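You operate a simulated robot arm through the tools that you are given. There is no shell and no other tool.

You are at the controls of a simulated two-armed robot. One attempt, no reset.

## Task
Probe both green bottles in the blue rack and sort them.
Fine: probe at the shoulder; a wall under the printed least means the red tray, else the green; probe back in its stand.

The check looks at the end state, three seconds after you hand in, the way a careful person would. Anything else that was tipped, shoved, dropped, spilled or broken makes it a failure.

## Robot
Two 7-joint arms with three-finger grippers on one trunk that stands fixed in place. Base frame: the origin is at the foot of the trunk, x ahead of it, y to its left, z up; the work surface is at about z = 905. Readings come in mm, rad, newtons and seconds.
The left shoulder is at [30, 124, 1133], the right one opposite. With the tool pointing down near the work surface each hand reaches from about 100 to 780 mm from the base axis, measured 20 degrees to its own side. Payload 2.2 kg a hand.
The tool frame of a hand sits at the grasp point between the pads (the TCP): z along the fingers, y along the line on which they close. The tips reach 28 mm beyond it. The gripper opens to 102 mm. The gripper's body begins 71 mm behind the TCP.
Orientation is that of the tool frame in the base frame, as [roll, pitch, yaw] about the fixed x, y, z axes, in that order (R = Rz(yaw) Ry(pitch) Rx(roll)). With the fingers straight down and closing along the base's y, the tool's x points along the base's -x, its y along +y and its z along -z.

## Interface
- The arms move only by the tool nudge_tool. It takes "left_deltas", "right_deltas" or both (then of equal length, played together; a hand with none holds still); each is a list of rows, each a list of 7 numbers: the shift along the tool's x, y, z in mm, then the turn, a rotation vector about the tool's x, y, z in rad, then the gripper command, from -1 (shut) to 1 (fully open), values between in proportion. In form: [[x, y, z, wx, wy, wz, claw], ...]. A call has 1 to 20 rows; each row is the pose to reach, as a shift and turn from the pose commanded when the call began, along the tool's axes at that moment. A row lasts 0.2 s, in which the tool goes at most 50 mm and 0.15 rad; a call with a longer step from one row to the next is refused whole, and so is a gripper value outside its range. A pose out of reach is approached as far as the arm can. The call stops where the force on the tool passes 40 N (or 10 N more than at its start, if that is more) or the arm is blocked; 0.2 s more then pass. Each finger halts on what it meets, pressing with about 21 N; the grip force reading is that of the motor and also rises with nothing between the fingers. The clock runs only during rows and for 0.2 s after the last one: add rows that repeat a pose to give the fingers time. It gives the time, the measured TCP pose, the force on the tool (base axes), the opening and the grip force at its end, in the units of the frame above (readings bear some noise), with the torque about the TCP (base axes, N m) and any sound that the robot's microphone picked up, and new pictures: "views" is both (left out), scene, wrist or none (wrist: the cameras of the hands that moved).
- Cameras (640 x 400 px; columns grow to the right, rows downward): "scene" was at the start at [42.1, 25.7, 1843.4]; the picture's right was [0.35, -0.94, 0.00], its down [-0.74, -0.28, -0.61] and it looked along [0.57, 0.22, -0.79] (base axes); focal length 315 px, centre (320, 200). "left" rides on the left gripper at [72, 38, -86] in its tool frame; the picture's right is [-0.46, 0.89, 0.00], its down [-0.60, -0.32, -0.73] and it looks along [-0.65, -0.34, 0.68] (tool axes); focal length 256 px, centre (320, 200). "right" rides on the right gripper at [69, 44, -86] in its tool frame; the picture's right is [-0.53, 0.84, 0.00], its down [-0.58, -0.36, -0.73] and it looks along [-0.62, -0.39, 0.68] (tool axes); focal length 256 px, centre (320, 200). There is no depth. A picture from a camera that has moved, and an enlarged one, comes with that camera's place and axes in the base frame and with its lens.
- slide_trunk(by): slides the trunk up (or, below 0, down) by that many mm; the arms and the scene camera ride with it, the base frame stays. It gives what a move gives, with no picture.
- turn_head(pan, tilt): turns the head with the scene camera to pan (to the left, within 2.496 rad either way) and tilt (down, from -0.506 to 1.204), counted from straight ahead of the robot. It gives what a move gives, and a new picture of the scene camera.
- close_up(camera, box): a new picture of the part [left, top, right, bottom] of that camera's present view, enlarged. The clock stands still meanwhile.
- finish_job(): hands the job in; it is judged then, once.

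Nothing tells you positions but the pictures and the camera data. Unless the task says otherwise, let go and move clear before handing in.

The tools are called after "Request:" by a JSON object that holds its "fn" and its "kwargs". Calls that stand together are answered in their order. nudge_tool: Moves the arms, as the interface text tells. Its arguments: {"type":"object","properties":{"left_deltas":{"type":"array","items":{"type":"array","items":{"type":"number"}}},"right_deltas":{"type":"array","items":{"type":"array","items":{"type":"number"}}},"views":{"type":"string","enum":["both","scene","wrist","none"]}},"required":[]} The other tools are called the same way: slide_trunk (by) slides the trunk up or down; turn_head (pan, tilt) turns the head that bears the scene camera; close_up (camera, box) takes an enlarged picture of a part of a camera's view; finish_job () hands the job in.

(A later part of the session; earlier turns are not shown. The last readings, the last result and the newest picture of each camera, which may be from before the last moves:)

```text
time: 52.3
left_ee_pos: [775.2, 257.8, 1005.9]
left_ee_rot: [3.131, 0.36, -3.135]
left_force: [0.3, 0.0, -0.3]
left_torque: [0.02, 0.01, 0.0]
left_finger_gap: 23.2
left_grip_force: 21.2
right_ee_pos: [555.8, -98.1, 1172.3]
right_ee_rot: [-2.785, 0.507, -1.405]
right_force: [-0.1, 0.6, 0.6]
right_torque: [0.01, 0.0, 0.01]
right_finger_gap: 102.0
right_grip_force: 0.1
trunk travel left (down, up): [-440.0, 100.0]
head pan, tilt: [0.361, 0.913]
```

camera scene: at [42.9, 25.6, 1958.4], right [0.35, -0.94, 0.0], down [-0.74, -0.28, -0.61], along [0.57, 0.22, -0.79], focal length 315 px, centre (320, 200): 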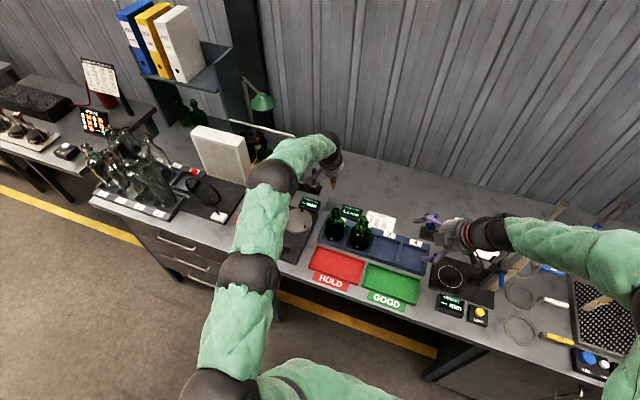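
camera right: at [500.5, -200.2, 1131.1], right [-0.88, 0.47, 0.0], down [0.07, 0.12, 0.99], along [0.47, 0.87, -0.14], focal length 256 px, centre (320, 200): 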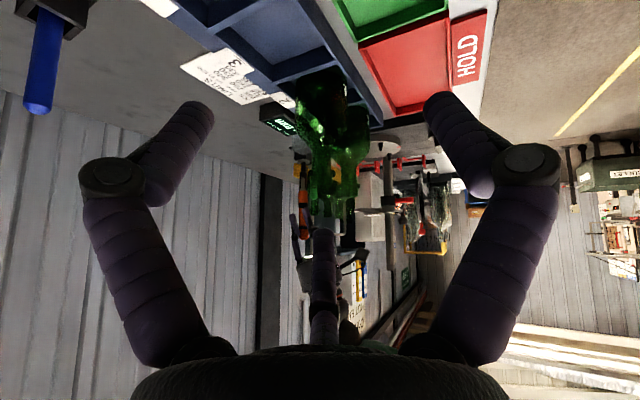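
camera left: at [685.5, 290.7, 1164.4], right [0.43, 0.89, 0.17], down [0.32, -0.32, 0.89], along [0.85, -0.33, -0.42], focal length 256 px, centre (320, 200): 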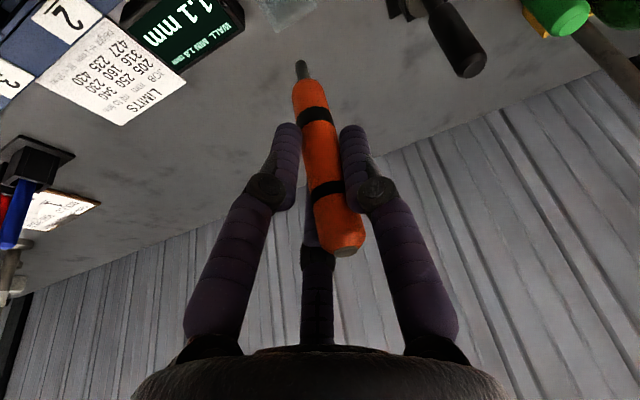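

Request:
{"fn": "nudge_tool", "kwargs": {"left_deltas": [[0.4, 0, 1, 0, 0, 0, -1], [0.7, 0, 1.9, 0, 0, 0, -1], [0.7, 0, 1.9, 0, 0, 0, -1]], "views": "none"}}

Request:
{"fn": "close_up", "kwargs": {"camera": "scene", "box": [314, 175, 354, 215]}}

Request:
{"fn": "close_up", "kwargs": {"camera": "left", "box": [240, 0, 380, 120]}}

Request:
{"fn": "close_up", "kwargs": {"camera": "right", "box": [270, 80, 350, 150]}}

```text
time: 53.1
left_ee_pos: [775.3, 258.1, 1005.0]
left_ee_rot: [3.13, 0.362, -3.136]
left_force: [-0.3, -0.2, 2.4]
left_torque: [0.0, 0.04, -0.03]
left_finger_gap: 23.2
left_grip_force: 21.0
right_ee_pos: [556.5, -97.1, 1172.0]
right_ee_rot: [-2.786, 0.507, -1.404]
right_force: [0.1, 0.5, 0.0]
right_torque: [0.01, 0.0, -0.01]
right_finger_gap: 102.0
right_grip_force: 0.0
trunk travel left (down, up): [-440.0, 100.0]
head pan, tilt: [0.361, 0.913]
```

```text
10.00 times, centred on (334, 195) of scene
camera zoom: at [41.8, 25.5, 1908.5], right [0.35, -0.94, 0.0], down [-0.74, -0.28, -0.61], along [0.57, 0.22, -0.79], focal length 3150 px, centre (180, 250)
```

zoom: 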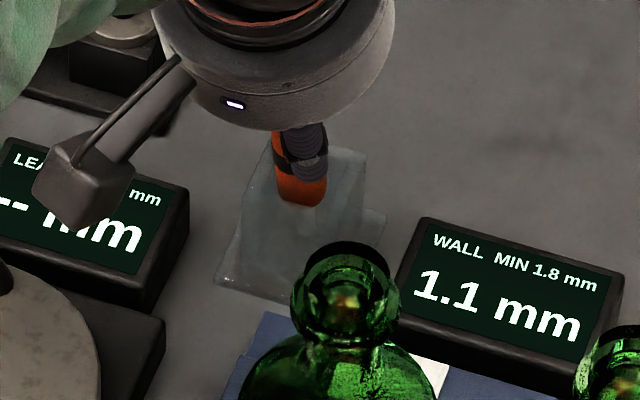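

```text
3.33 times, centred on (310, 60) of left
camera zoom: at [677.4, 292.5, 1059.3], right [0.43, 0.89, 0.17], down [0.31, -0.32, 0.89], along [0.85, -0.33, -0.41], focal length 853 px, centre (353, 667)
```

zoom: 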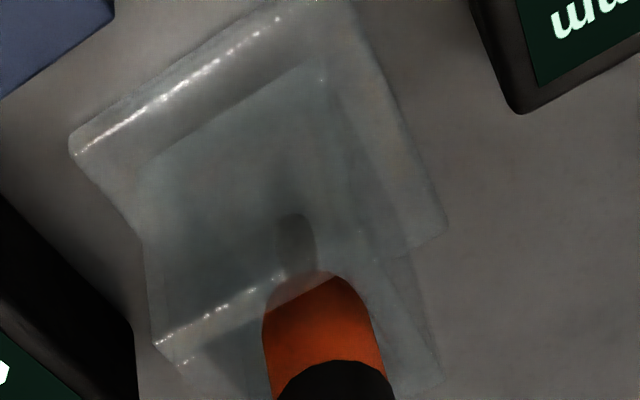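

```text
5.71 times, centred on (310, 115) of right
camera zoom: at [500.4, -199.6, 1196.2], right [-0.88, 0.47, 0.0], down [0.07, 0.12, 0.99], along [0.47, 0.87, -0.14], focal length 1463 px, centre (377, 686)
```

zoom: 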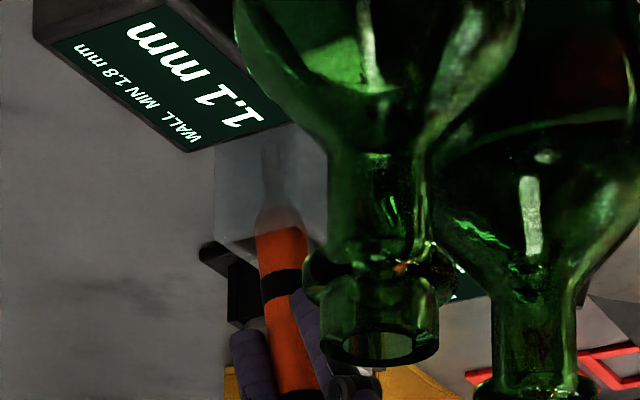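

The probe is seated, with a light 2.4 N contact at the stand's floor and the same height as originally. I'll open the fingers gradually.

Request:
{"fn": "nudge_tool", "kwargs": {"left_deltas": [[0, 0, 0, 0, 0, 0, -0.52], [0, 0, 0, 0, 0, 0, -0.45], [0, 0, 0, 0, 0, 0, -0.35], [0, 0, 0, 0, 0, 0, -0.2], [0, 0, 0, 0, 0, 0, 0], [0, 0, 0, 0, 0, 0, 0.2], [0, 0, 0, 0, 0, 0, 0.3], [0, 0, 0, 0, 0, 0, 0.3]], "views": "wrist"}}

Request:
{"fn": "close_up", "kwargs": {"camera": "right", "box": [270, 80, 350, 150]}}

Request:
{"fn": "close_up", "kwargs": {"camera": "scene", "box": [314, 175, 354, 215]}}

```text
time: 54.9
left_ee_pos: [775.5, 256.6, 1003.7]
left_ee_rot: [3.129, 0.363, -3.136]
left_force: [-0.4, -0.5, 0.2]
left_torque: [0.03, -0.01, 0.01]
left_finger_gap: 66.4
left_grip_force: 0.1
right_ee_pos: [555.8, -96.8, 1173.3]
right_ee_rot: [-2.786, 0.507, -1.404]
right_force: [-0.4, 0.8, 0.6]
right_torque: [-0.03, 0.02, -0.01]
right_finger_gap: 102.2
right_grip_force: 0.0
trunk travel left (down, up): [-440.0, 100.0]
head pan, tilt: [0.361, 0.913]
camera left: at [677.4, 292.4, 1058.8], right [0.43, 0.89, 0.17], down [0.31, -0.32, 0.89], along [0.85, -0.33, -0.41], focal length 256 px, centre (320, 200)
```

left: 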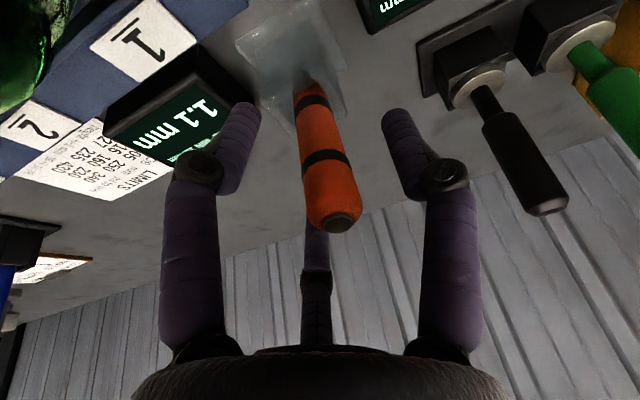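

```text
5.71 times, centred on (310, 115) of right
camera zoom: at [500.7, -199.6, 1196.0], right [-0.88, 0.47, 0.0], down [0.07, 0.12, 0.99], along [0.47, 0.87, -0.14], focal length 1463 px, centre (377, 686)
```

zoom: 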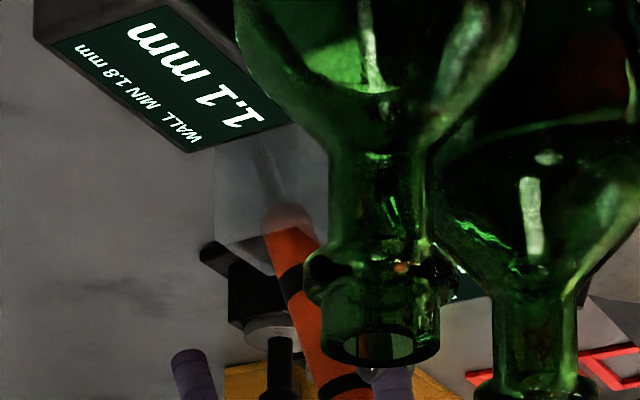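

```text
10.00 times, centred on (334, 195) of scene
camera zoom: at [42.3, 25.6, 1908.4], right [0.35, -0.94, 0.0], down [-0.74, -0.28, -0.61], along [0.57, 0.22, -0.79], focal length 3150 px, centre (180, 250)
```

zoom: 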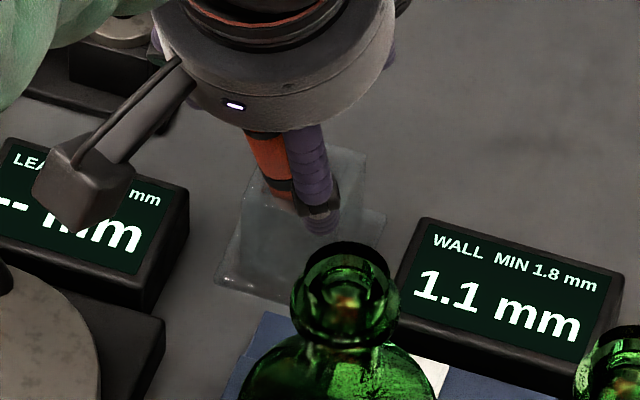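

The probe is in its stand but settled leaning back toward the robot by about 15°. I'll retreat along the tool axis without touching it, sort the bottles, and straighten the probe afterwards when there's more room.

Request:
{"fn": "nudge_tool", "kwargs": {"left_deltas": [[0, 0, -15, 0, 0, 0, 0.35], [0, 0, -30, 0, 0, 0, 0.4], [0, 0, -55, 0, 0, 0, 0.4], [0, 0, -85, 0, 0, 0, 0.4], [0, 0, -120, 0, 0, 0, 0.4], [0, 0, -160, 0, 0, 0, 0.4]], "views": "both"}}

Request:
{"fn": "close_up", "kwargs": {"camera": "scene", "box": [300, 165, 400, 235]}}

Request:
{"fn": "close_up", "kwargs": {"camera": "left", "box": [220, 0, 400, 120]}}

```text
time: 56.3
left_ee_pos: [716.7, 255.3, 1153.7]
left_ee_rot: [3.131, 0.362, -3.134]
left_force: [-1.1, 0.2, -0.7]
left_torque: [0.02, -0.04, 0.02]
left_finger_gap: 71.1
left_grip_force: 0.1
right_ee_pos: [553.9, -97.7, 1172.1]
right_ee_rot: [-2.783, 0.507, -1.406]
right_force: [0.0, -0.6, 0.2]
right_torque: [0.0, -0.02, -0.02]
right_finger_gap: 102.3
right_grip_force: 0.0
trunk travel left (down, up): [-440.0, 100.0]
head pan, tilt: [0.361, 0.913]
camera scene: at [40.1, 25.3, 1908.5], right [0.35, -0.94, 0.0], down [-0.74, -0.28, -0.61], along [0.57, 0.22, -0.79], focal length 315 px, centre (320, 200)
camera left: at [618.6, 289.8, 1208.2], right [0.43, 0.89, 0.17], down [0.31, -0.32, 0.89], along [0.85, -0.33, -0.41], focal length 256 px, centre (320, 200)
```

scene: 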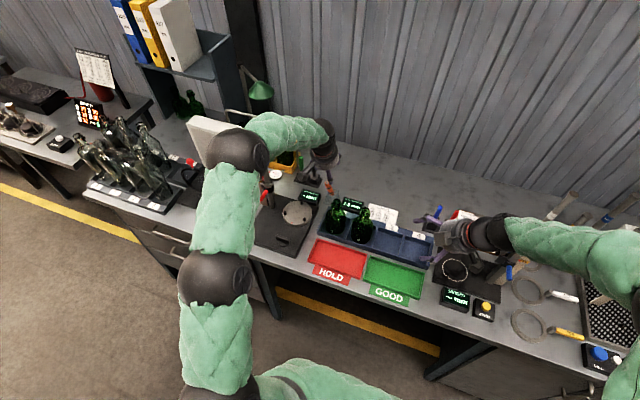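
left: 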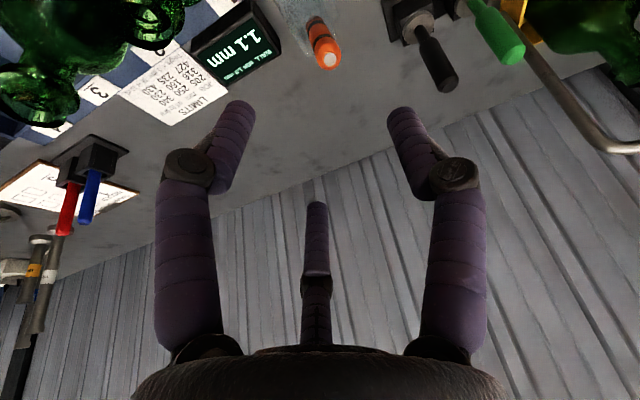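

```text
5.71 times, centred on (350, 200) of scene
camera zoom: at [40.1, 25.3, 1908.5], right [0.35, -0.94, 0.0], down [-0.74, -0.28, -0.61], along [0.57, 0.22, -0.79], focal length 1800 px, centre (149, 200)
```

zoom: 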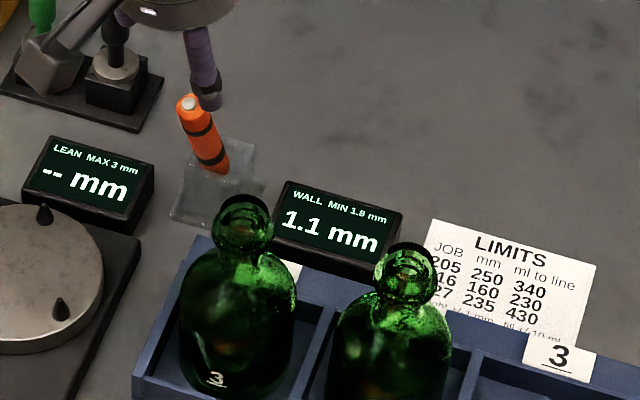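

```text
3.33 times, centred on (310, 60) of left
camera zoom: at [618.6, 289.8, 1208.2], right [0.43, 0.89, 0.17], down [0.31, -0.32, 0.89], along [0.85, -0.33, -0.41], focal length 853 px, centre (353, 667)
```

zoom: 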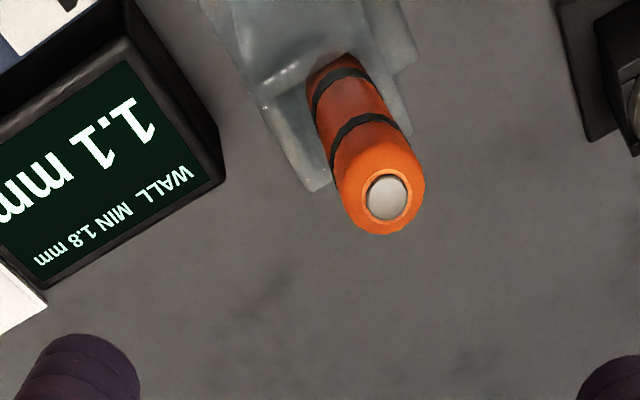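

The probe is in its stand, leaning a little. Next I'll move the right hand away to the right so the trays are clear, keeping its camera facing the work.

Request:
{"fn": "nudge_tool", "kwargs": {"right_deltas": [[22.5, 11.4, -27.7, 0, 0, 0, 1], [45.1, 22.7, -55.3, 0, 0, 0, 1], [67.6, 34.1, -83, 0, 0, 0, 1], [90.1, 45.5, -110.6, 0, 0, 0, 1], [112.6, 56.9, -138.3, 0, 0, 0, 1], [135.2, 68.2, -165.9, 0, 0, 0, 1], [157.7, 79.6, -193.6, 0, 0, 0, 1]], "views": "both"}}

```text
time: 57.9
left_ee_pos: [718.7, 255.5, 1153.5]
left_ee_rot: [3.131, 0.36, -3.135]
left_force: [0.1, 0.0, -0.2]
left_torque: [-0.01, 0.0, 0.0]
left_finger_gap: 71.6
left_grip_force: 0.0
right_ee_pos: [449.6, -331.2, 1229.9]
right_ee_rot: [-2.785, 0.506, -1.405]
right_force: [-0.4, 0.6, -0.4]
right_torque: [0.03, 0.0, 0.01]
right_finger_gap: 102.2
right_grip_force: 0.0
trunk travel left (down, up): [-440.0, 100.0]
head pan, tilt: [0.361, 0.913]
camera scene: at [41.5, 24.7, 1908.5], right [0.35, -0.94, 0.0], down [-0.74, -0.28, -0.61], along [0.57, 0.22, -0.79], focal length 315 px, centre (320, 200)
camera right: at [394.0, -433.3, 1253.9], right [-0.88, 0.47, 0.0], down [0.07, 0.12, 0.99], along [0.47, 0.87, -0.14], focal length 256 px, centre (320, 200)
```

scene: 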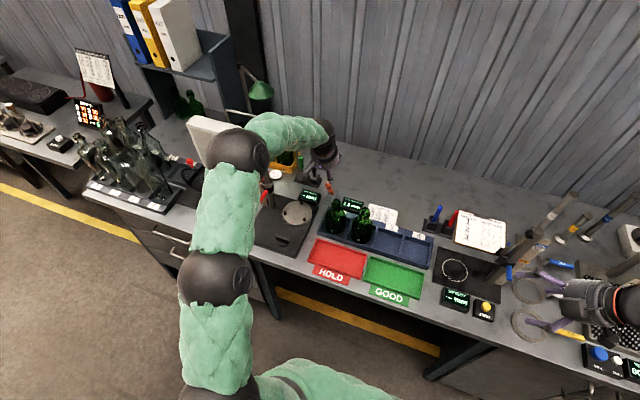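
right: 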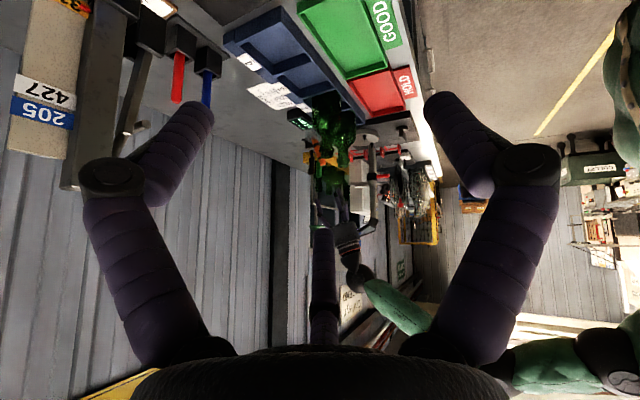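

The trays are now clear and visible from both cameras. I'll measure the bottles' rings and the trays precisely.

Request:
{"fn": "close_up", "kwargs": {"camera": "scene", "box": [315, 190, 385, 260]}}

Request:
{"fn": "close_up", "kwargs": {"camera": "scene", "box": [300, 225, 440, 315]}}

Request:
{"fn": "close_up", "kwargs": {"camera": "right", "box": [290, 60, 400, 180]}}

```text
5.71 times, centred on (350, 225) of scene
camera zoom: at [41.5, 24.7, 1908.5], right [0.35, -0.94, 0.0], down [-0.74, -0.28, -0.61], along [0.57, 0.22, -0.79], focal length 1800 px, centre (149, 57)
```

zoom: 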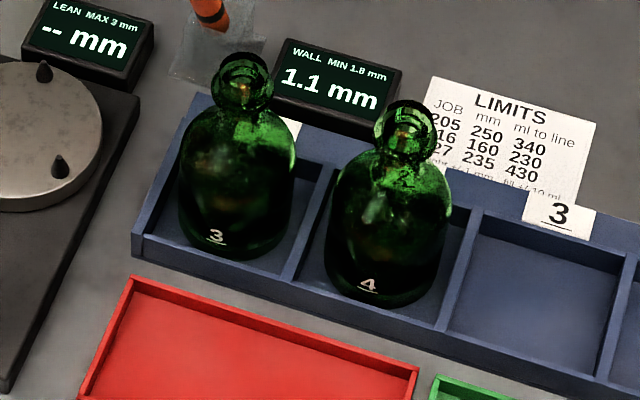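

```text
4.44 times, centred on (370, 270) of scene
camera zoom: at [41.5, 24.7, 1908.5], right [0.35, -0.94, 0.0], down [-0.74, -0.28, -0.61], along [0.57, 0.22, -0.79], focal length 1400 px, centre (98, -111)
```

zoom: 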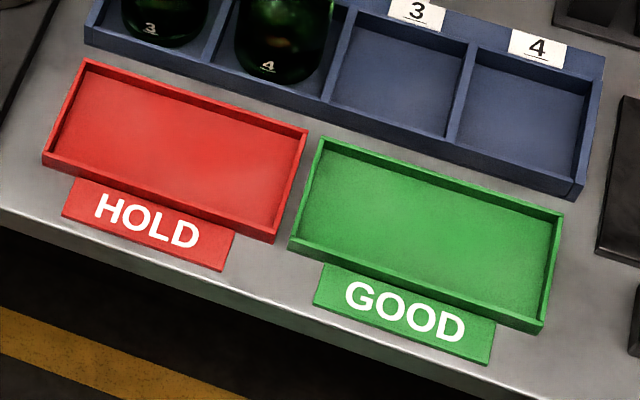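

```text
3.33 times, centred on (345, 120) of right
camera zoom: at [394.0, -433.3, 1253.9], right [-0.88, 0.47, 0.0], down [0.07, 0.12, 0.99], along [0.47, 0.87, -0.14], focal length 853 px, centre (237, 467)
```

zoom: 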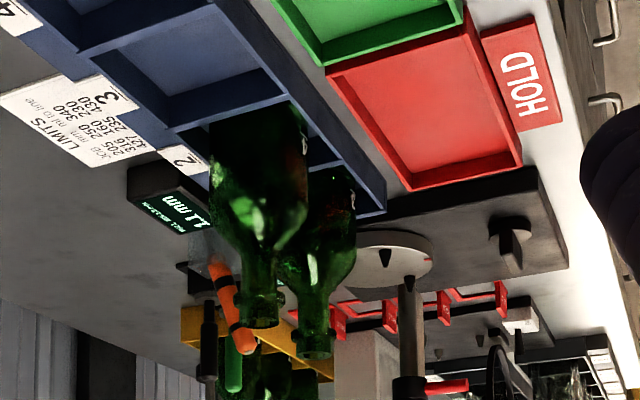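

Bottle 3 is at (663, 200.5), bottle 4 at (663, 100), with tray centres at red (540, 149) and green (541, −50). I'll bring the left hand straight-down above bottle 3.

Request:
{"fn": "nudge_tool", "kwargs": {"left_deltas": [[17.2, -18.3, -26, 0.004, 0.12, 0.002, 0.5], [34.3, -36.7, -33, 0.009, 0.241, 0.004, 0.5], [51.5, -55, -39, 0.013, 0.361, 0.006, 0.5], [51.5, -55, -39, 0.013, 0.361, 0.006, 0.5], [51.5, -55, -39, 0.013, 0.361, 0.006, 0.5]], "views": "both"}}

```text
time: 59.1
left_ee_pos: [658.7, 199.8, 1172.0]
left_ee_rot: [-3.138, 0.0, -3.14]
left_force: [-0.4, 0.5, -0.1]
left_torque: [0.02, 0.02, 0.0]
left_finger_gap: 76.1
left_grip_force: 0.0
right_ee_pos: [450.2, -330.2, 1230.2]
right_ee_rot: [-2.787, 0.505, -1.405]
right_force: [0.8, 0.0, 1.0]
right_torque: [0.0, 0.0, -0.02]
right_finger_gap: 102.0
right_grip_force: 0.2
trunk travel left (down, up): [-440.0, 100.0]
head pan, tilt: [0.361, 0.913]
camera scene: at [42.7, 25.5, 1908.4], right [0.35, -0.94, 0.0], down [-0.74, -0.28, -0.61], along [0.57, 0.22, -0.79], focal length 315 px, centre (320, 200)
camera left: at [586.2, 236.0, 1256.7], right [0.46, 0.89, 0.0], down [0.6, -0.31, 0.73], along [0.65, -0.34, -0.68], focal length 256 px, centre (320, 200)
```

scene: 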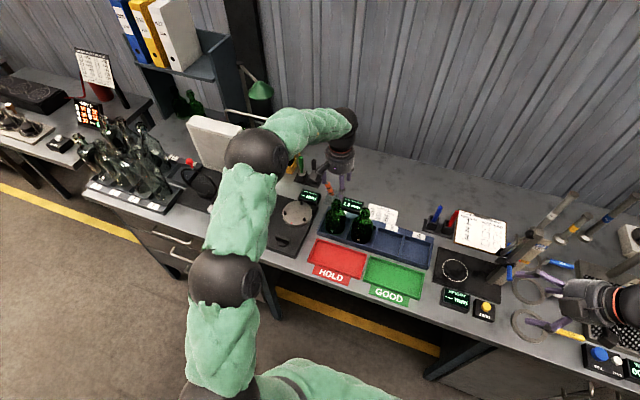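
left: 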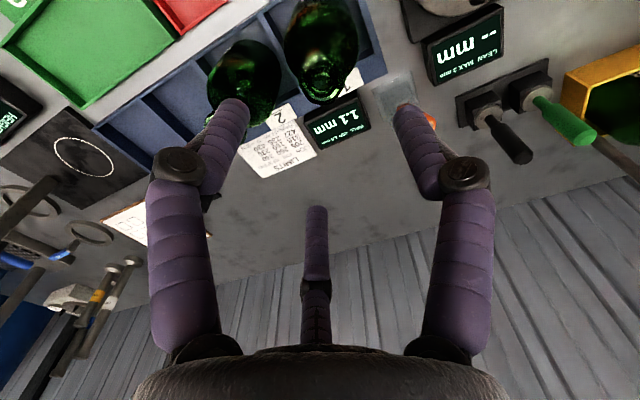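

The hand is straight down above bottle 3. I'll zoom the wrist view to check alignment with the mouth.

Request:
{"fn": "close_up", "kwargs": {"camera": "left", "box": [260, 0, 400, 120]}}

Request:
{"fn": "close_up", "kwargs": {"camera": "right", "box": [290, 80, 390, 200]}}

Request:
{"fn": "close_up", "kwargs": {"camera": "scene", "box": [310, 140, 390, 250]}}

```text
3.33 times, centred on (330, 60) of left
camera zoom: at [586.2, 236.0, 1256.7], right [0.46, 0.89, 0.0], down [0.6, -0.31, 0.73], along [0.65, -0.34, -0.68], focal length 853 px, centre (287, 667)
```

zoom: 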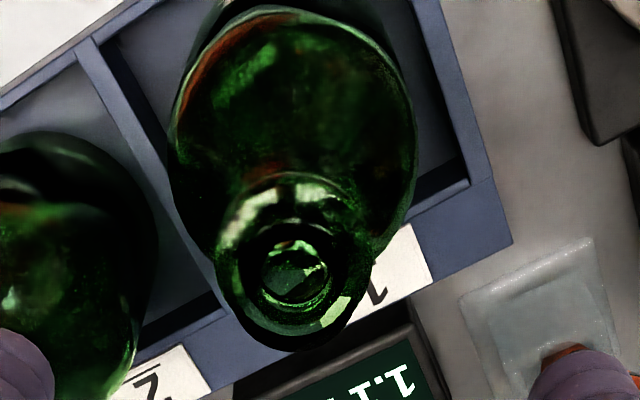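

```text
3.33 times, centred on (340, 140) of right
camera zoom: at [395.1, -432.5, 1253.8], right [-0.88, 0.47, 0.0], down [0.07, 0.12, 0.99], along [0.47, 0.87, -0.14], focal length 853 px, centre (253, 400)
```

zoom: 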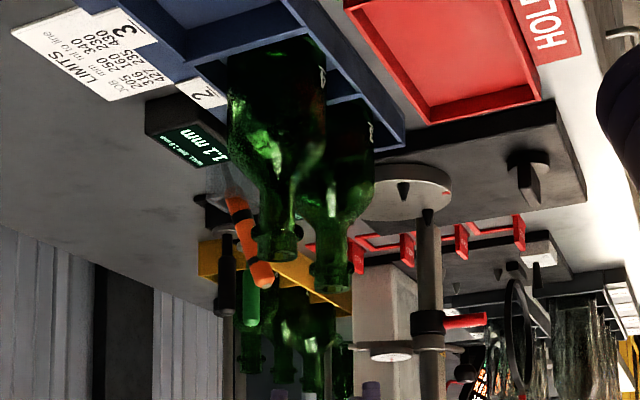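

```text
3.64 times, centred on (350, 195) of scene
camera zoom: at [42.7, 25.5, 1908.4], right [0.35, -0.94, 0.0], down [-0.74, -0.28, -0.61], along [0.57, 0.22, -0.79], focal length 1146 px, centre (211, 218)
```

zoom: 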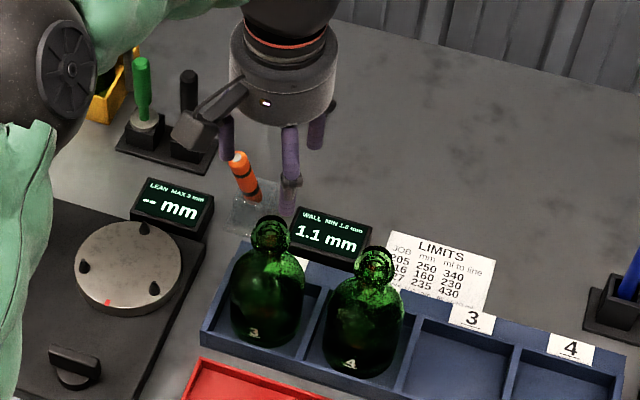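

The mouth is right below the grasp point, within about 2 mm. I'll descend around the neck ring in two stages.

Request:
{"fn": "nudge_tool", "kwargs": {"left_deltas": [[-0.5, 0.4, 25, 0, 0, 0, 0.5], [-1, 0.8, 50, 0, 0, 0, 0.5], [-1.5, 1.2, 75, 0, 0, 0, 0.5], [-1.5, 1.2, 90, 0, 0, 0, 0.5], [-1.5, 1.2, 90, 0, 0, 0, 0.5]], "views": "wrist"}}

Request:
{"fn": "close_up", "kwargs": {"camera": "right", "box": [290, 80, 390, 200]}}

Request:
{"fn": "close_up", "kwargs": {"camera": "scene", "box": [310, 160, 390, 250]}}

```text
time: 60.3
left_ee_pos: [658.7, 200.6, 1082.9]
left_ee_rot: [-3.14, 0.002, -3.14]
left_force: [-1.0, 0.3, -0.5]
left_torque: [0.0, 0.0, 0.02]
left_finger_gap: 76.4
left_grip_force: 0.0
right_ee_pos: [450.0, -331.6, 1228.7]
right_ee_rot: [-2.785, 0.506, -1.404]
right_force: [-0.3, 0.0, -0.3]
right_torque: [0.01, 0.01, 0.0]
right_finger_gap: 101.9
right_grip_force: 0.0
trunk travel left (down, up): [-440.0, 100.0]
head pan, tilt: [0.361, 0.913]
camera left: at [586.6, 237.2, 1167.4], right [0.46, 0.89, 0.0], down [0.6, -0.31, 0.73], along [0.65, -0.34, -0.68], focal length 256 px, centre (320, 200)
```

left: 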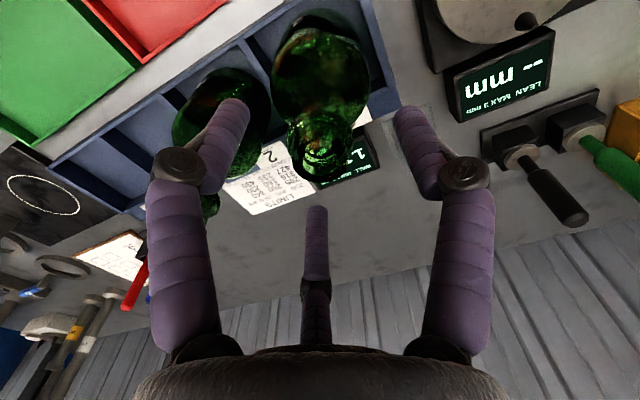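

```text
3.33 times, centred on (340, 140) of right
camera zoom: at [394.6, -432.6, 1254.0], right [-0.88, 0.47, 0.0], down [0.07, 0.12, 0.99], along [0.47, 0.87, -0.14], focal length 853 px, centre (253, 400)
```

zoom: 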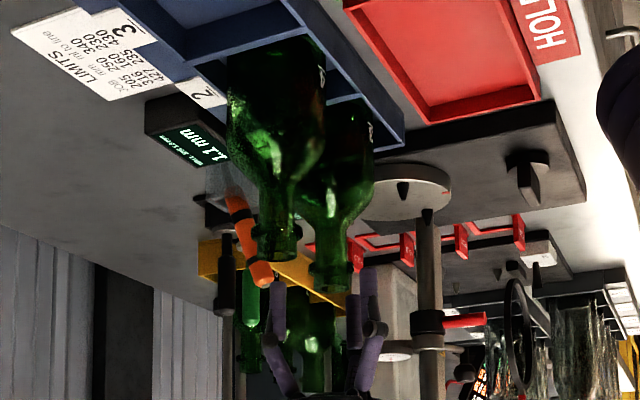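

```text
4.44 times, centred on (350, 205) of scene
camera zoom: at [41.8, 25.5, 1908.5], right [0.35, -0.94, 0.0], down [-0.74, -0.28, -0.61], along [0.57, 0.22, -0.79], focal length 1400 px, centre (187, 178)
```

zoom: 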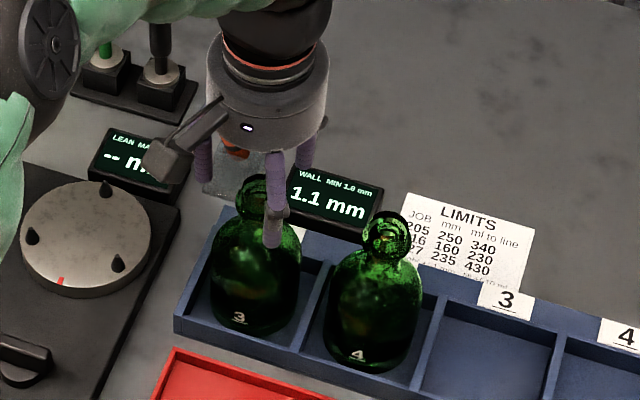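

I'll check the alignment once more up close before the last part of the descent.

Request:
{"fn": "close_up", "kwargs": {"camera": "left", "box": [240, 80, 400, 220]}}

```text
2.86 times, centred on (320, 150) of left
camera zoom: at [586.6, 237.2, 1167.4], right [0.46, 0.89, 0.0], down [0.6, -0.31, 0.73], along [0.65, -0.34, -0.68], focal length 731 px, centre (320, 343)
```

zoom: 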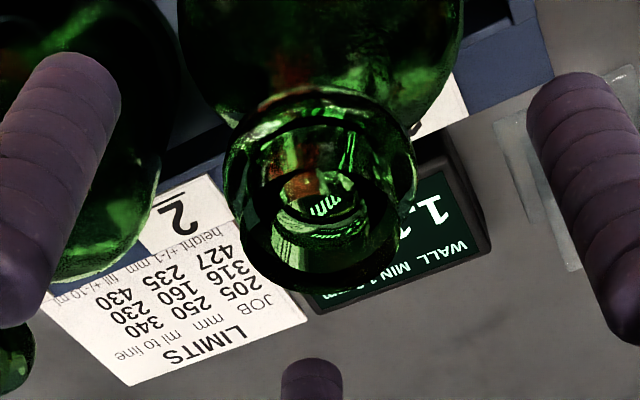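

Alignment is within 1–2 mm. I'll do the final descent so the ring sits between the pads.

Request:
{"fn": "nudge_tool", "kwargs": {"left_deltas": [[0, 0.4, 12, 0, 0, 0, 0.5], [0, 0.8, 24, 0, 0, 0, 0.5], [0, 1, 36, 0, 0, 0, 0.5], [0, 1, 36, 0, 0, 0, 0.5]], "views": "none"}}

Request:
{"fn": "close_up", "kwargs": {"camera": "left", "box": [200, 60, 440, 260]}}

Request:
{"fn": "close_up", "kwargs": {"camera": "right", "box": [310, 110, 390, 200]}}

```text
time: 61.3
left_ee_pos: [657.7, 201.4, 1046.2]
left_ee_rot: [-3.142, 0.002, -3.139]
left_force: [-0.9, 0.1, -0.2]
left_torque: [0.01, 0.03, -0.06]
left_finger_gap: 76.1
left_grip_force: 0.0
right_ee_pos: [450.5, -329.8, 1229.8]
right_ee_rot: [-2.785, 0.507, -1.405]
right_force: [-1.2, -0.8, -0.3]
right_torque: [0.01, -0.02, 0.0]
right_finger_gap: 102.2
right_grip_force: 0.1
trunk travel left (down, up): [-440.0, 100.0]
head pan, tilt: [0.361, 0.913]
```

```text
2.00 times, centred on (320, 160) of left
camera zoom: at [586.5, 238.1, 1131.0], right [0.46, 0.89, 0.0], down [0.6, -0.31, 0.73], along [0.65, -0.34, -0.68], focal length 512 px, centre (320, 280)
```

zoom: 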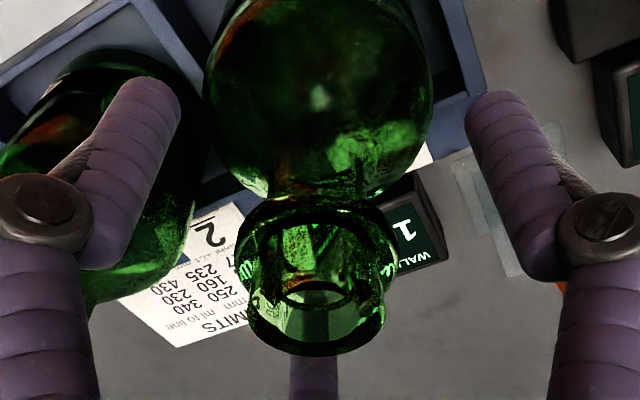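

```text
4.44 times, centred on (350, 155) of right
camera zoom: at [394.6, -432.6, 1254.0], right [-0.88, 0.47, 0.0], down [0.07, 0.12, 0.99], along [0.47, 0.87, -0.14], focal length 1138 px, centre (187, 400)
```

zoom: 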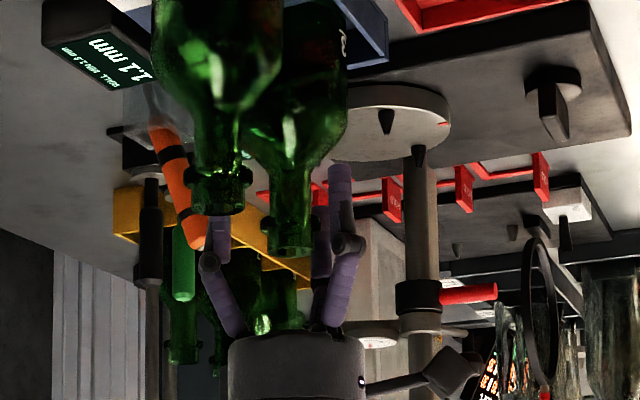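

The fingers flank the neck ring evenly. I'll close slowly.

Request:
{"fn": "nudge_tool", "kwargs": {"left_deltas": [[0, 0, 0, 0, 0, 0, 0.2], [0, 0, 0, 0, 0, 0, 0.0], [0, 0, 0, 0, 0, 0, -0.1], [0, 0, 0, 0, 0, 0, -0.17], [0, 0, 0, 0, 0, 0, -0.22], [0, 0, 0, 0, 0, 0, -0.26], [0, 0, 0, 0, 0, 0, -0.3], [0, 0, 0, 0, 0, 0, -0.34], [0, 0, 0, 0, 0, 0, -0.4], [0, 0, 0, 0, 0, 0, -0.6], [0, 0, 0, 0, 0, 0, -1], [0, 0, 0, 0, 0, 0, -1]], "views": "none"}}

Request:
{"fn": "close_up", "kwargs": {"camera": "left", "box": [200, 60, 440, 260]}}

Request:
{"fn": "close_up", "kwargs": {"camera": "right", "box": [310, 110, 390, 200]}}

```text
time: 63.9
left_ee_pos: [658.8, 201.0, 1046.2]
left_ee_rot: [-3.139, 0.004, -3.141]
left_force: [0.1, -1.8, 2.2]
left_torque: [-0.02, -0.01, 0.01]
left_finger_gap: 36.0
left_grip_force: 21.1
right_ee_pos: [451.6, -329.1, 1231.0]
right_ee_rot: [-2.785, 0.507, -1.406]
right_force: [0.1, 0.1, -0.5]
right_torque: [-0.01, 0.0, -0.01]
right_finger_gap: 101.9
right_grip_force: 0.0
trunk travel left (down, up): [-440.0, 100.0]
head pan, tilt: [0.361, 0.913]
```

```text
2.00 times, centred on (320, 160) of left
camera zoom: at [586.5, 237.9, 1131.1], right [0.46, 0.89, 0.0], down [0.6, -0.31, 0.73], along [0.65, -0.34, -0.68], focal length 512 px, centre (320, 280)
```

zoom: 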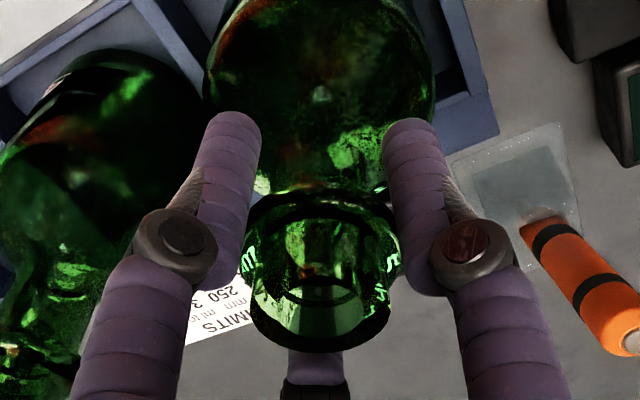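

```text
4.44 times, centred on (350, 155) of right
camera zoom: at [394.7, -432.7, 1253.9], right [-0.88, 0.47, 0.0], down [0.07, 0.12, 0.99], along [0.47, 0.87, -0.14], focal length 1138 px, centre (187, 400)
```

zoom: 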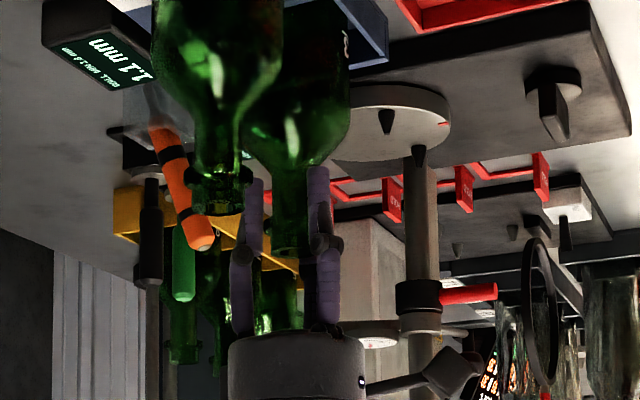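

The grip holds at a 36 mm gap, matching the ring. I'll lift 12 mm gently and verify.

Request:
{"fn": "nudge_tool", "kwargs": {"left_deltas": [[0, 0, -3, 0, 0, 0, -1], [0, 0, -7, 0, 0, 0, -1], [0, 0, -12, 0, 0, 0, -1], [0, 0, -12, 0, 0, 0, -1]], "views": "none"}}

Request:
{"fn": "close_up", "kwargs": {"camera": "right", "box": [290, 80, 390, 200]}}

Request:
{"fn": "close_up", "kwargs": {"camera": "scene", "box": [310, 180, 390, 250]}}

```text
time: 64.9
left_ee_pos: [659.2, 202.2, 1057.4]
left_ee_rot: [-3.14, 0.0, -3.139]
left_force: [0.4, 0.7, -1.4]
left_torque: [-0.04, -0.01, 0.01]
left_finger_gap: 36.3
left_grip_force: 20.8
right_ee_pos: [451.0, -330.2, 1230.7]
right_ee_rot: [-2.785, 0.506, -1.405]
right_force: [0.3, 0.1, 0.2]
right_torque: [0.02, -0.04, 0.01]
right_finger_gap: 101.9
right_grip_force: 0.0
trunk travel left (down, up): [-440.0, 100.0]
head pan, tilt: [0.361, 0.913]
```

```text
3.33 times, centred on (340, 140) of right
camera zoom: at [395.1, -432.5, 1253.8], right [-0.88, 0.47, 0.0], down [0.07, 0.12, 0.99], along [0.47, 0.87, -0.14], focal length 853 px, centre (253, 400)
```

zoom: 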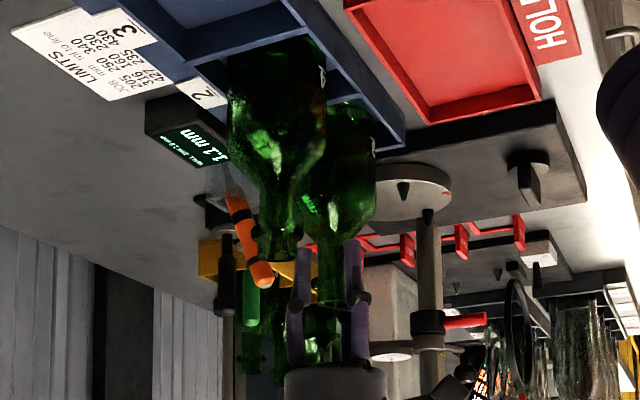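

```text
5.71 times, centred on (350, 215) of scene
camera zoom: at [42.6, 25.6, 1908.4], right [0.35, -0.94, 0.0], down [-0.74, -0.28, -0.61], along [0.57, 0.22, -0.79], focal length 1800 px, centre (149, 114)
```

zoom: 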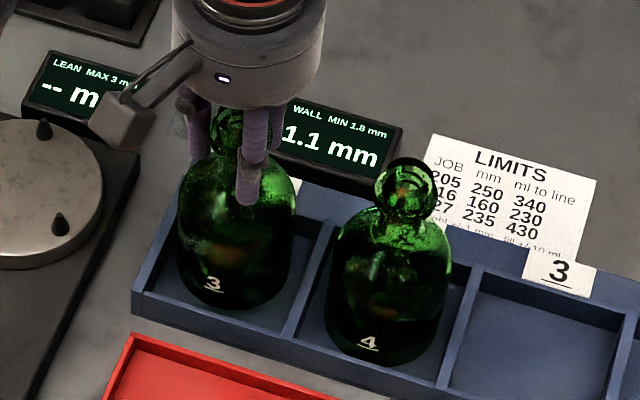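

Bottle 3 is lifted cleanly and hangs upright. I'll raise it further and bring it forward out over the trays.

Request:
{"fn": "nudge_tool", "kwargs": {"left_deltas": [[0, 0, -25, 0, 0, 0, -1], [0, 0, -55, 0, 0, 0, -1], [0, 0, -83, 0, 0, 0, -1], [20, 0, -83, 0, 0, 0, -1], [50, 0, -83, 0, 0, 0, -1], [80, 0, -83, 0, 0, 0, -1], [110, 0, -83, 0, 0, 0, -1], [120, 0, -83, 0, 0, 0, -1], [120, 0, -83, 0, 0, 0, -1]], "views": "scene"}}

```text
time: 66.9
left_ee_pos: [539.7, 201.9, 1141.3]
left_ee_rot: [-3.139, -0.001, -3.14]
left_force: [-0.2, 0.5, -3.4]
left_torque: [0.0, -0.02, -0.02]
left_finger_gap: 35.8
left_grip_force: 21.0
right_ee_pos: [449.8, -329.6, 1230.7]
right_ee_rot: [-2.785, 0.506, -1.405]
right_force: [0.0, 0.1, -0.1]
right_torque: [0.01, 0.03, -0.01]
right_finger_gap: 102.1
right_grip_force: 0.0
trunk travel left (down, up): [-440.0, 100.0]
head pan, tilt: [0.361, 0.913]
camera scene: at [42.5, 25.7, 1908.4], right [0.35, -0.94, 0.0], down [-0.74, -0.28, -0.61], along [0.57, 0.22, -0.79], focal length 315 px, centre (320, 200)
```

scene: 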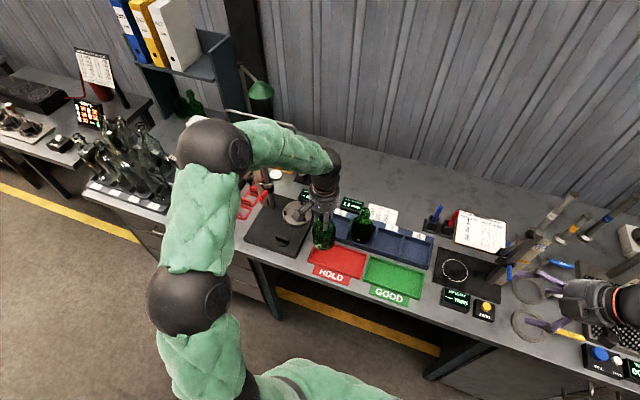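

Bottle 3 is held over the front, upright. I'll carry it right to above the green tray.

Request:
{"fn": "nudge_tool", "kwargs": {"left_deltas": [[0, -15, 0, 0, 0, 0, -1], [0, -40, 0, 0, 0, 0, -1], [0, -70, 0, 0, 0, 0, -1], [0, -100, 0, 0, 0, 0, -1], [0, -130, 0, 0, 0, 0, -1], [0, -160, 0, 0, 0, 0, -1], [0, -190, 0, 0, 0, 0, -1], [0, -215, 0, 0, 0, 0, -1], [0, -232, 0, 0, 0, 0, -1], [0, -232, 0, 0, 0, 0, -1], [0, -232, 0, 0, 0, 0, -1]], "views": "both"}}

Request:
{"fn": "close_up", "kwargs": {"camera": "scene", "box": [320, 200, 440, 310]}}

Request:
{"fn": "close_up", "kwargs": {"camera": "right", "box": [260, 0, 420, 160]}}

```text
time: 69.3
left_ee_pos: [540.5, -30.7, 1141.3]
left_ee_rot: [-3.14, 0.0, -3.138]
left_force: [0.0, 0.4, -3.4]
left_torque: [0.02, 0.01, 0.0]
left_finger_gap: 36.3
left_grip_force: 20.9
right_ee_pos: [449.1, -330.5, 1230.1]
right_ee_rot: [-2.786, 0.508, -1.405]
right_force: [-0.1, -0.4, -0.8]
right_torque: [0.01, -0.04, -0.01]
right_finger_gap: 102.1
right_grip_force: 0.0
trunk travel left (down, up): [-440.0, 100.0]
head pan, tilt: [0.361, 0.913]
camera scene: at [42.5, 25.1, 1908.4], right [0.35, -0.94, 0.0], down [-0.74, -0.28, -0.61], along [0.57, 0.22, -0.79], focal length 315 px, centre (320, 200)
camera left: at [468.0, 5.8, 1226.9], right [0.46, 0.89, 0.0], down [0.6, -0.31, 0.73], along [0.65, -0.34, -0.68], focal length 256 px, centre (320, 200)
```

scene: 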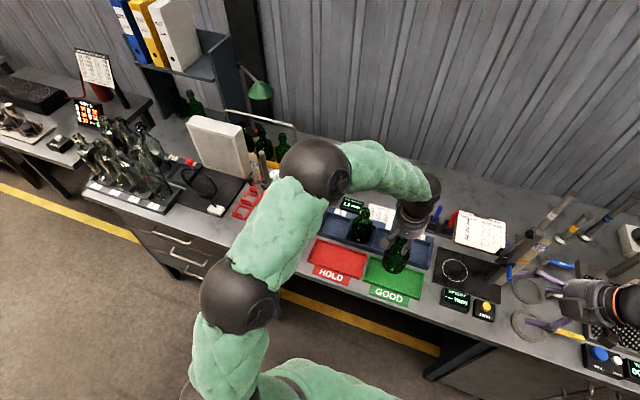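
left: 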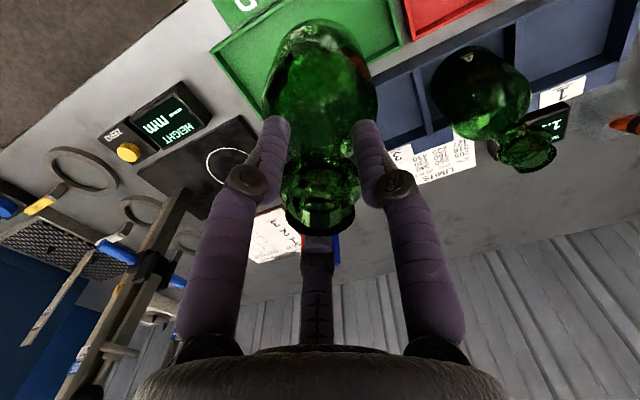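

```text
3.64 times, centred on (380, 255) of scene
camera zoom: at [42.5, 25.1, 1908.4], right [0.35, -0.94, 0.0], down [-0.74, -0.28, -0.61], along [0.57, 0.22, -0.79], focal length 1146 px, centre (102, 0)
```

zoom: 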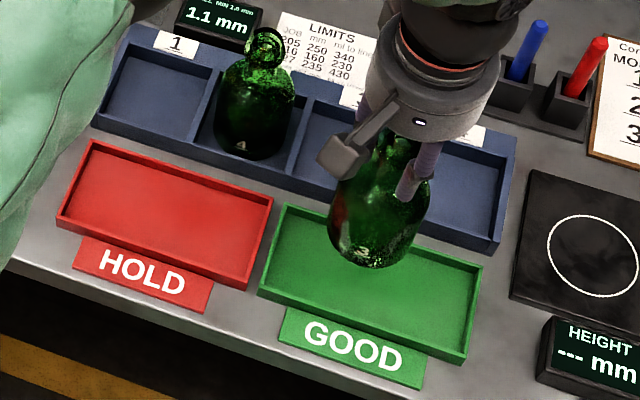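

```text
2.50 times, centred on (340, 80) of right
camera zoom: at [395.0, -432.8, 1253.7], right [-0.88, 0.47, 0.0], down [0.07, 0.12, 0.99], along [0.47, 0.87, -0.14], focal length 640 px, centre (270, 500)
```

zoom: 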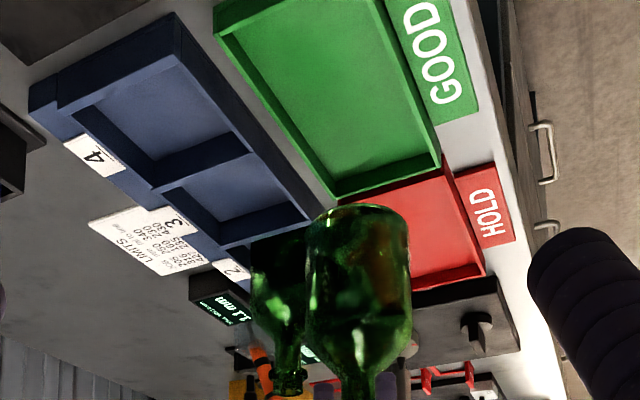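

Bottle 3 hangs over the green tray's middle. I'll lower it to about 12 mm above the tray floor and check.

Request:
{"fn": "nudge_tool", "kwargs": {"left_deltas": [[0, 0, 15, 0, 0, 0, -1], [0, 0, 32, 0, 0, 0, -1], [0, 0, 50, 0, 0, 0, -1], [0, 0, 68, 0, 0, 0, -1], [0, 0, 80, 0, 0, 0, -1], [0, 0, 80, 0, 0, 0, -1]], "views": "none"}}

Request:
{"fn": "close_up", "kwargs": {"camera": "scene", "box": [340, 210, 440, 310]}}

Request:
{"fn": "close_up", "kwargs": {"camera": "right", "box": [280, 0, 420, 120]}}

```text
time: 70.7
left_ee_pos: [540.0, -30.7, 1060.1]
left_ee_rot: [-3.141, 0.002, -3.14]
left_force: [-0.1, 0.4, -3.0]
left_torque: [0.0, 0.01, -0.02]
left_finger_gap: 36.0
left_grip_force: 21.4
right_ee_pos: [451.2, -330.9, 1230.6]
right_ee_rot: [-2.787, 0.506, -1.405]
right_force: [1.2, 0.1, -0.1]
right_torque: [0.0, 0.02, 0.0]
right_finger_gap: 102.2
right_grip_force: 0.0
trunk travel left (down, up): [-440.0, 100.0]
head pan, tilt: [0.361, 0.913]
```

```text
4.00 times, centred on (390, 260) of scene
camera zoom: at [42.4, 25.5, 1908.4], right [0.35, -0.94, 0.0], down [-0.74, -0.28, -0.61], along [0.57, 0.22, -0.79], focal length 1260 px, centre (40, -40)
```

zoom: 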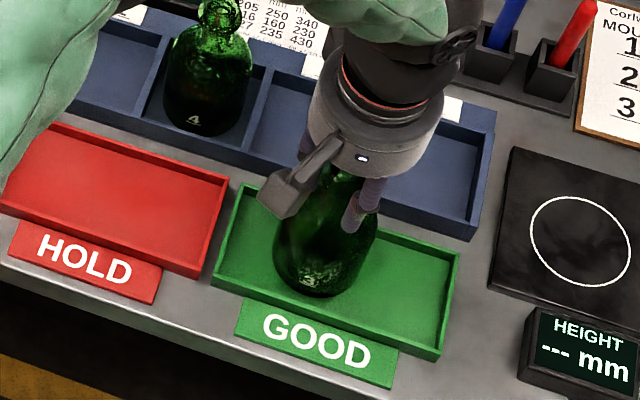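

```text
3.33 times, centred on (350, 60) of right
camera zoom: at [394.9, -432.6, 1253.9], right [-0.88, 0.47, 0.0], down [0.07, 0.12, 0.99], along [0.47, 0.87, -0.14], focal length 853 px, centre (220, 667)
```

zoom: 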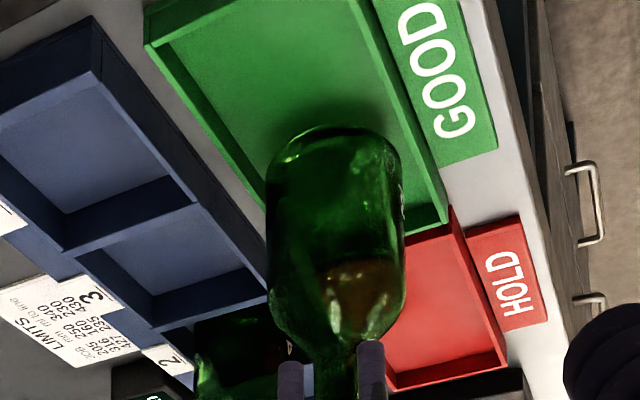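

The bottle is centred within the tray walls in both views. I'll lower the remaining distance slowly.

Request:
{"fn": "nudge_tool", "kwargs": {"left_deltas": [[0, 0, 4, 0, 0, 0, -1], [0, 0, 8, 0, 0, 0, -1], [0, 0, 11, 0, 0, 0, -1], [0, 0, 11, 0, 0, 0, -1]], "views": "none"}}

```text
time: 71.7
left_ee_pos: [540.7, -31.5, 1049.6]
left_ee_rot: [-3.14, 0.001, -3.14]
left_force: [-0.2, -0.1, -2.6]
left_torque: [-0.01, 0.03, 0.02]
left_finger_gap: 36.1
left_grip_force: 21.4
right_ee_pos: [450.5, -329.6, 1229.4]
right_ee_rot: [-2.785, 0.507, -1.405]
right_force: [-0.4, -0.8, 0.0]
right_torque: [0.03, -0.01, 0.02]
right_finger_gap: 101.9
right_grip_force: 0.0
trunk travel left (down, up): [-440.0, 100.0]
head pan, tilt: [0.361, 0.913]
```

The weight, about 3 N, is still on the hand. I'll keep going down in small steps.

Request:
{"fn": "nudge_tool", "kwargs": {"left_deltas": [[0, 0, 1, 0, 0, 0, -1], [0, 0, 2, 0, 0, 0, -1], [0, 0, 2.5, 0, 0, 0, -1], [0, 0, 2.5, 0, 0, 0, -1]], "views": "none"}}

```text
time: 72.7
left_ee_pos: [539.6, -30.5, 1047.5]
left_ee_rot: [-3.141, 0.0, -3.14]
left_force: [-0.2, 0.2, -3.1]
left_torque: [-0.03, 0.02, -0.01]
left_finger_gap: 35.9
left_grip_force: 21.0
right_ee_pos: [449.6, -330.1, 1230.4]
right_ee_rot: [-2.786, 0.506, -1.407]
right_force: [0.9, -1.0, -0.6]
right_torque: [-0.03, -0.03, -0.03]
right_finger_gap: 101.9
right_grip_force: 0.0
trunk travel left (down, up): [-440.0, 100.0]
head pan, tilt: [0.361, 0.913]
```

Request:
{"fn": "nudge_tool", "kwargs": {"left_deltas": [[0, 0, 1, 0, 0, 0, -1], [0, 0, 2, 0, 0, 0, -1], [0, 0, 2, 0, 0, 0, -1]], "views": "none"}}

Request:
{"fn": "close_up", "kwargs": {"camera": "right", "box": [300, 20, 380, 80]}}

```text
time: 73.5
left_ee_pos: [540.5, -32.1, 1045.1]
left_ee_rot: [-3.139, 0.002, -3.139]
left_force: [-0.3, -0.4, 0.6]
left_torque: [0.04, 0.14, 0.01]
left_finger_gap: 36.0
left_grip_force: 21.4
right_ee_pos: [450.3, -330.1, 1229.6]
right_ee_rot: [-2.785, 0.506, -1.407]
right_force: [0.1, -0.1, -0.1]
right_torque: [-0.03, 0.02, 0.02]
right_finger_gap: 102.0
right_grip_force: 0.0
trunk travel left (down, up): [-440.0, 100.0]
head pan, tilt: [0.361, 0.913]
```

```text
6.67 times, centred on (340, 50) of right
camera zoom: at [394.8, -432.7, 1253.9], right [-0.88, 0.47, 0.0], down [0.07, 0.12, 0.99], along [0.47, 0.87, -0.14], focal length 1707 px, centre (187, 1200)
```

zoom: 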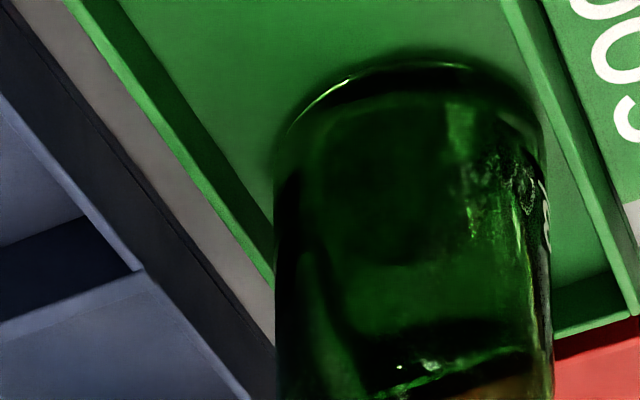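

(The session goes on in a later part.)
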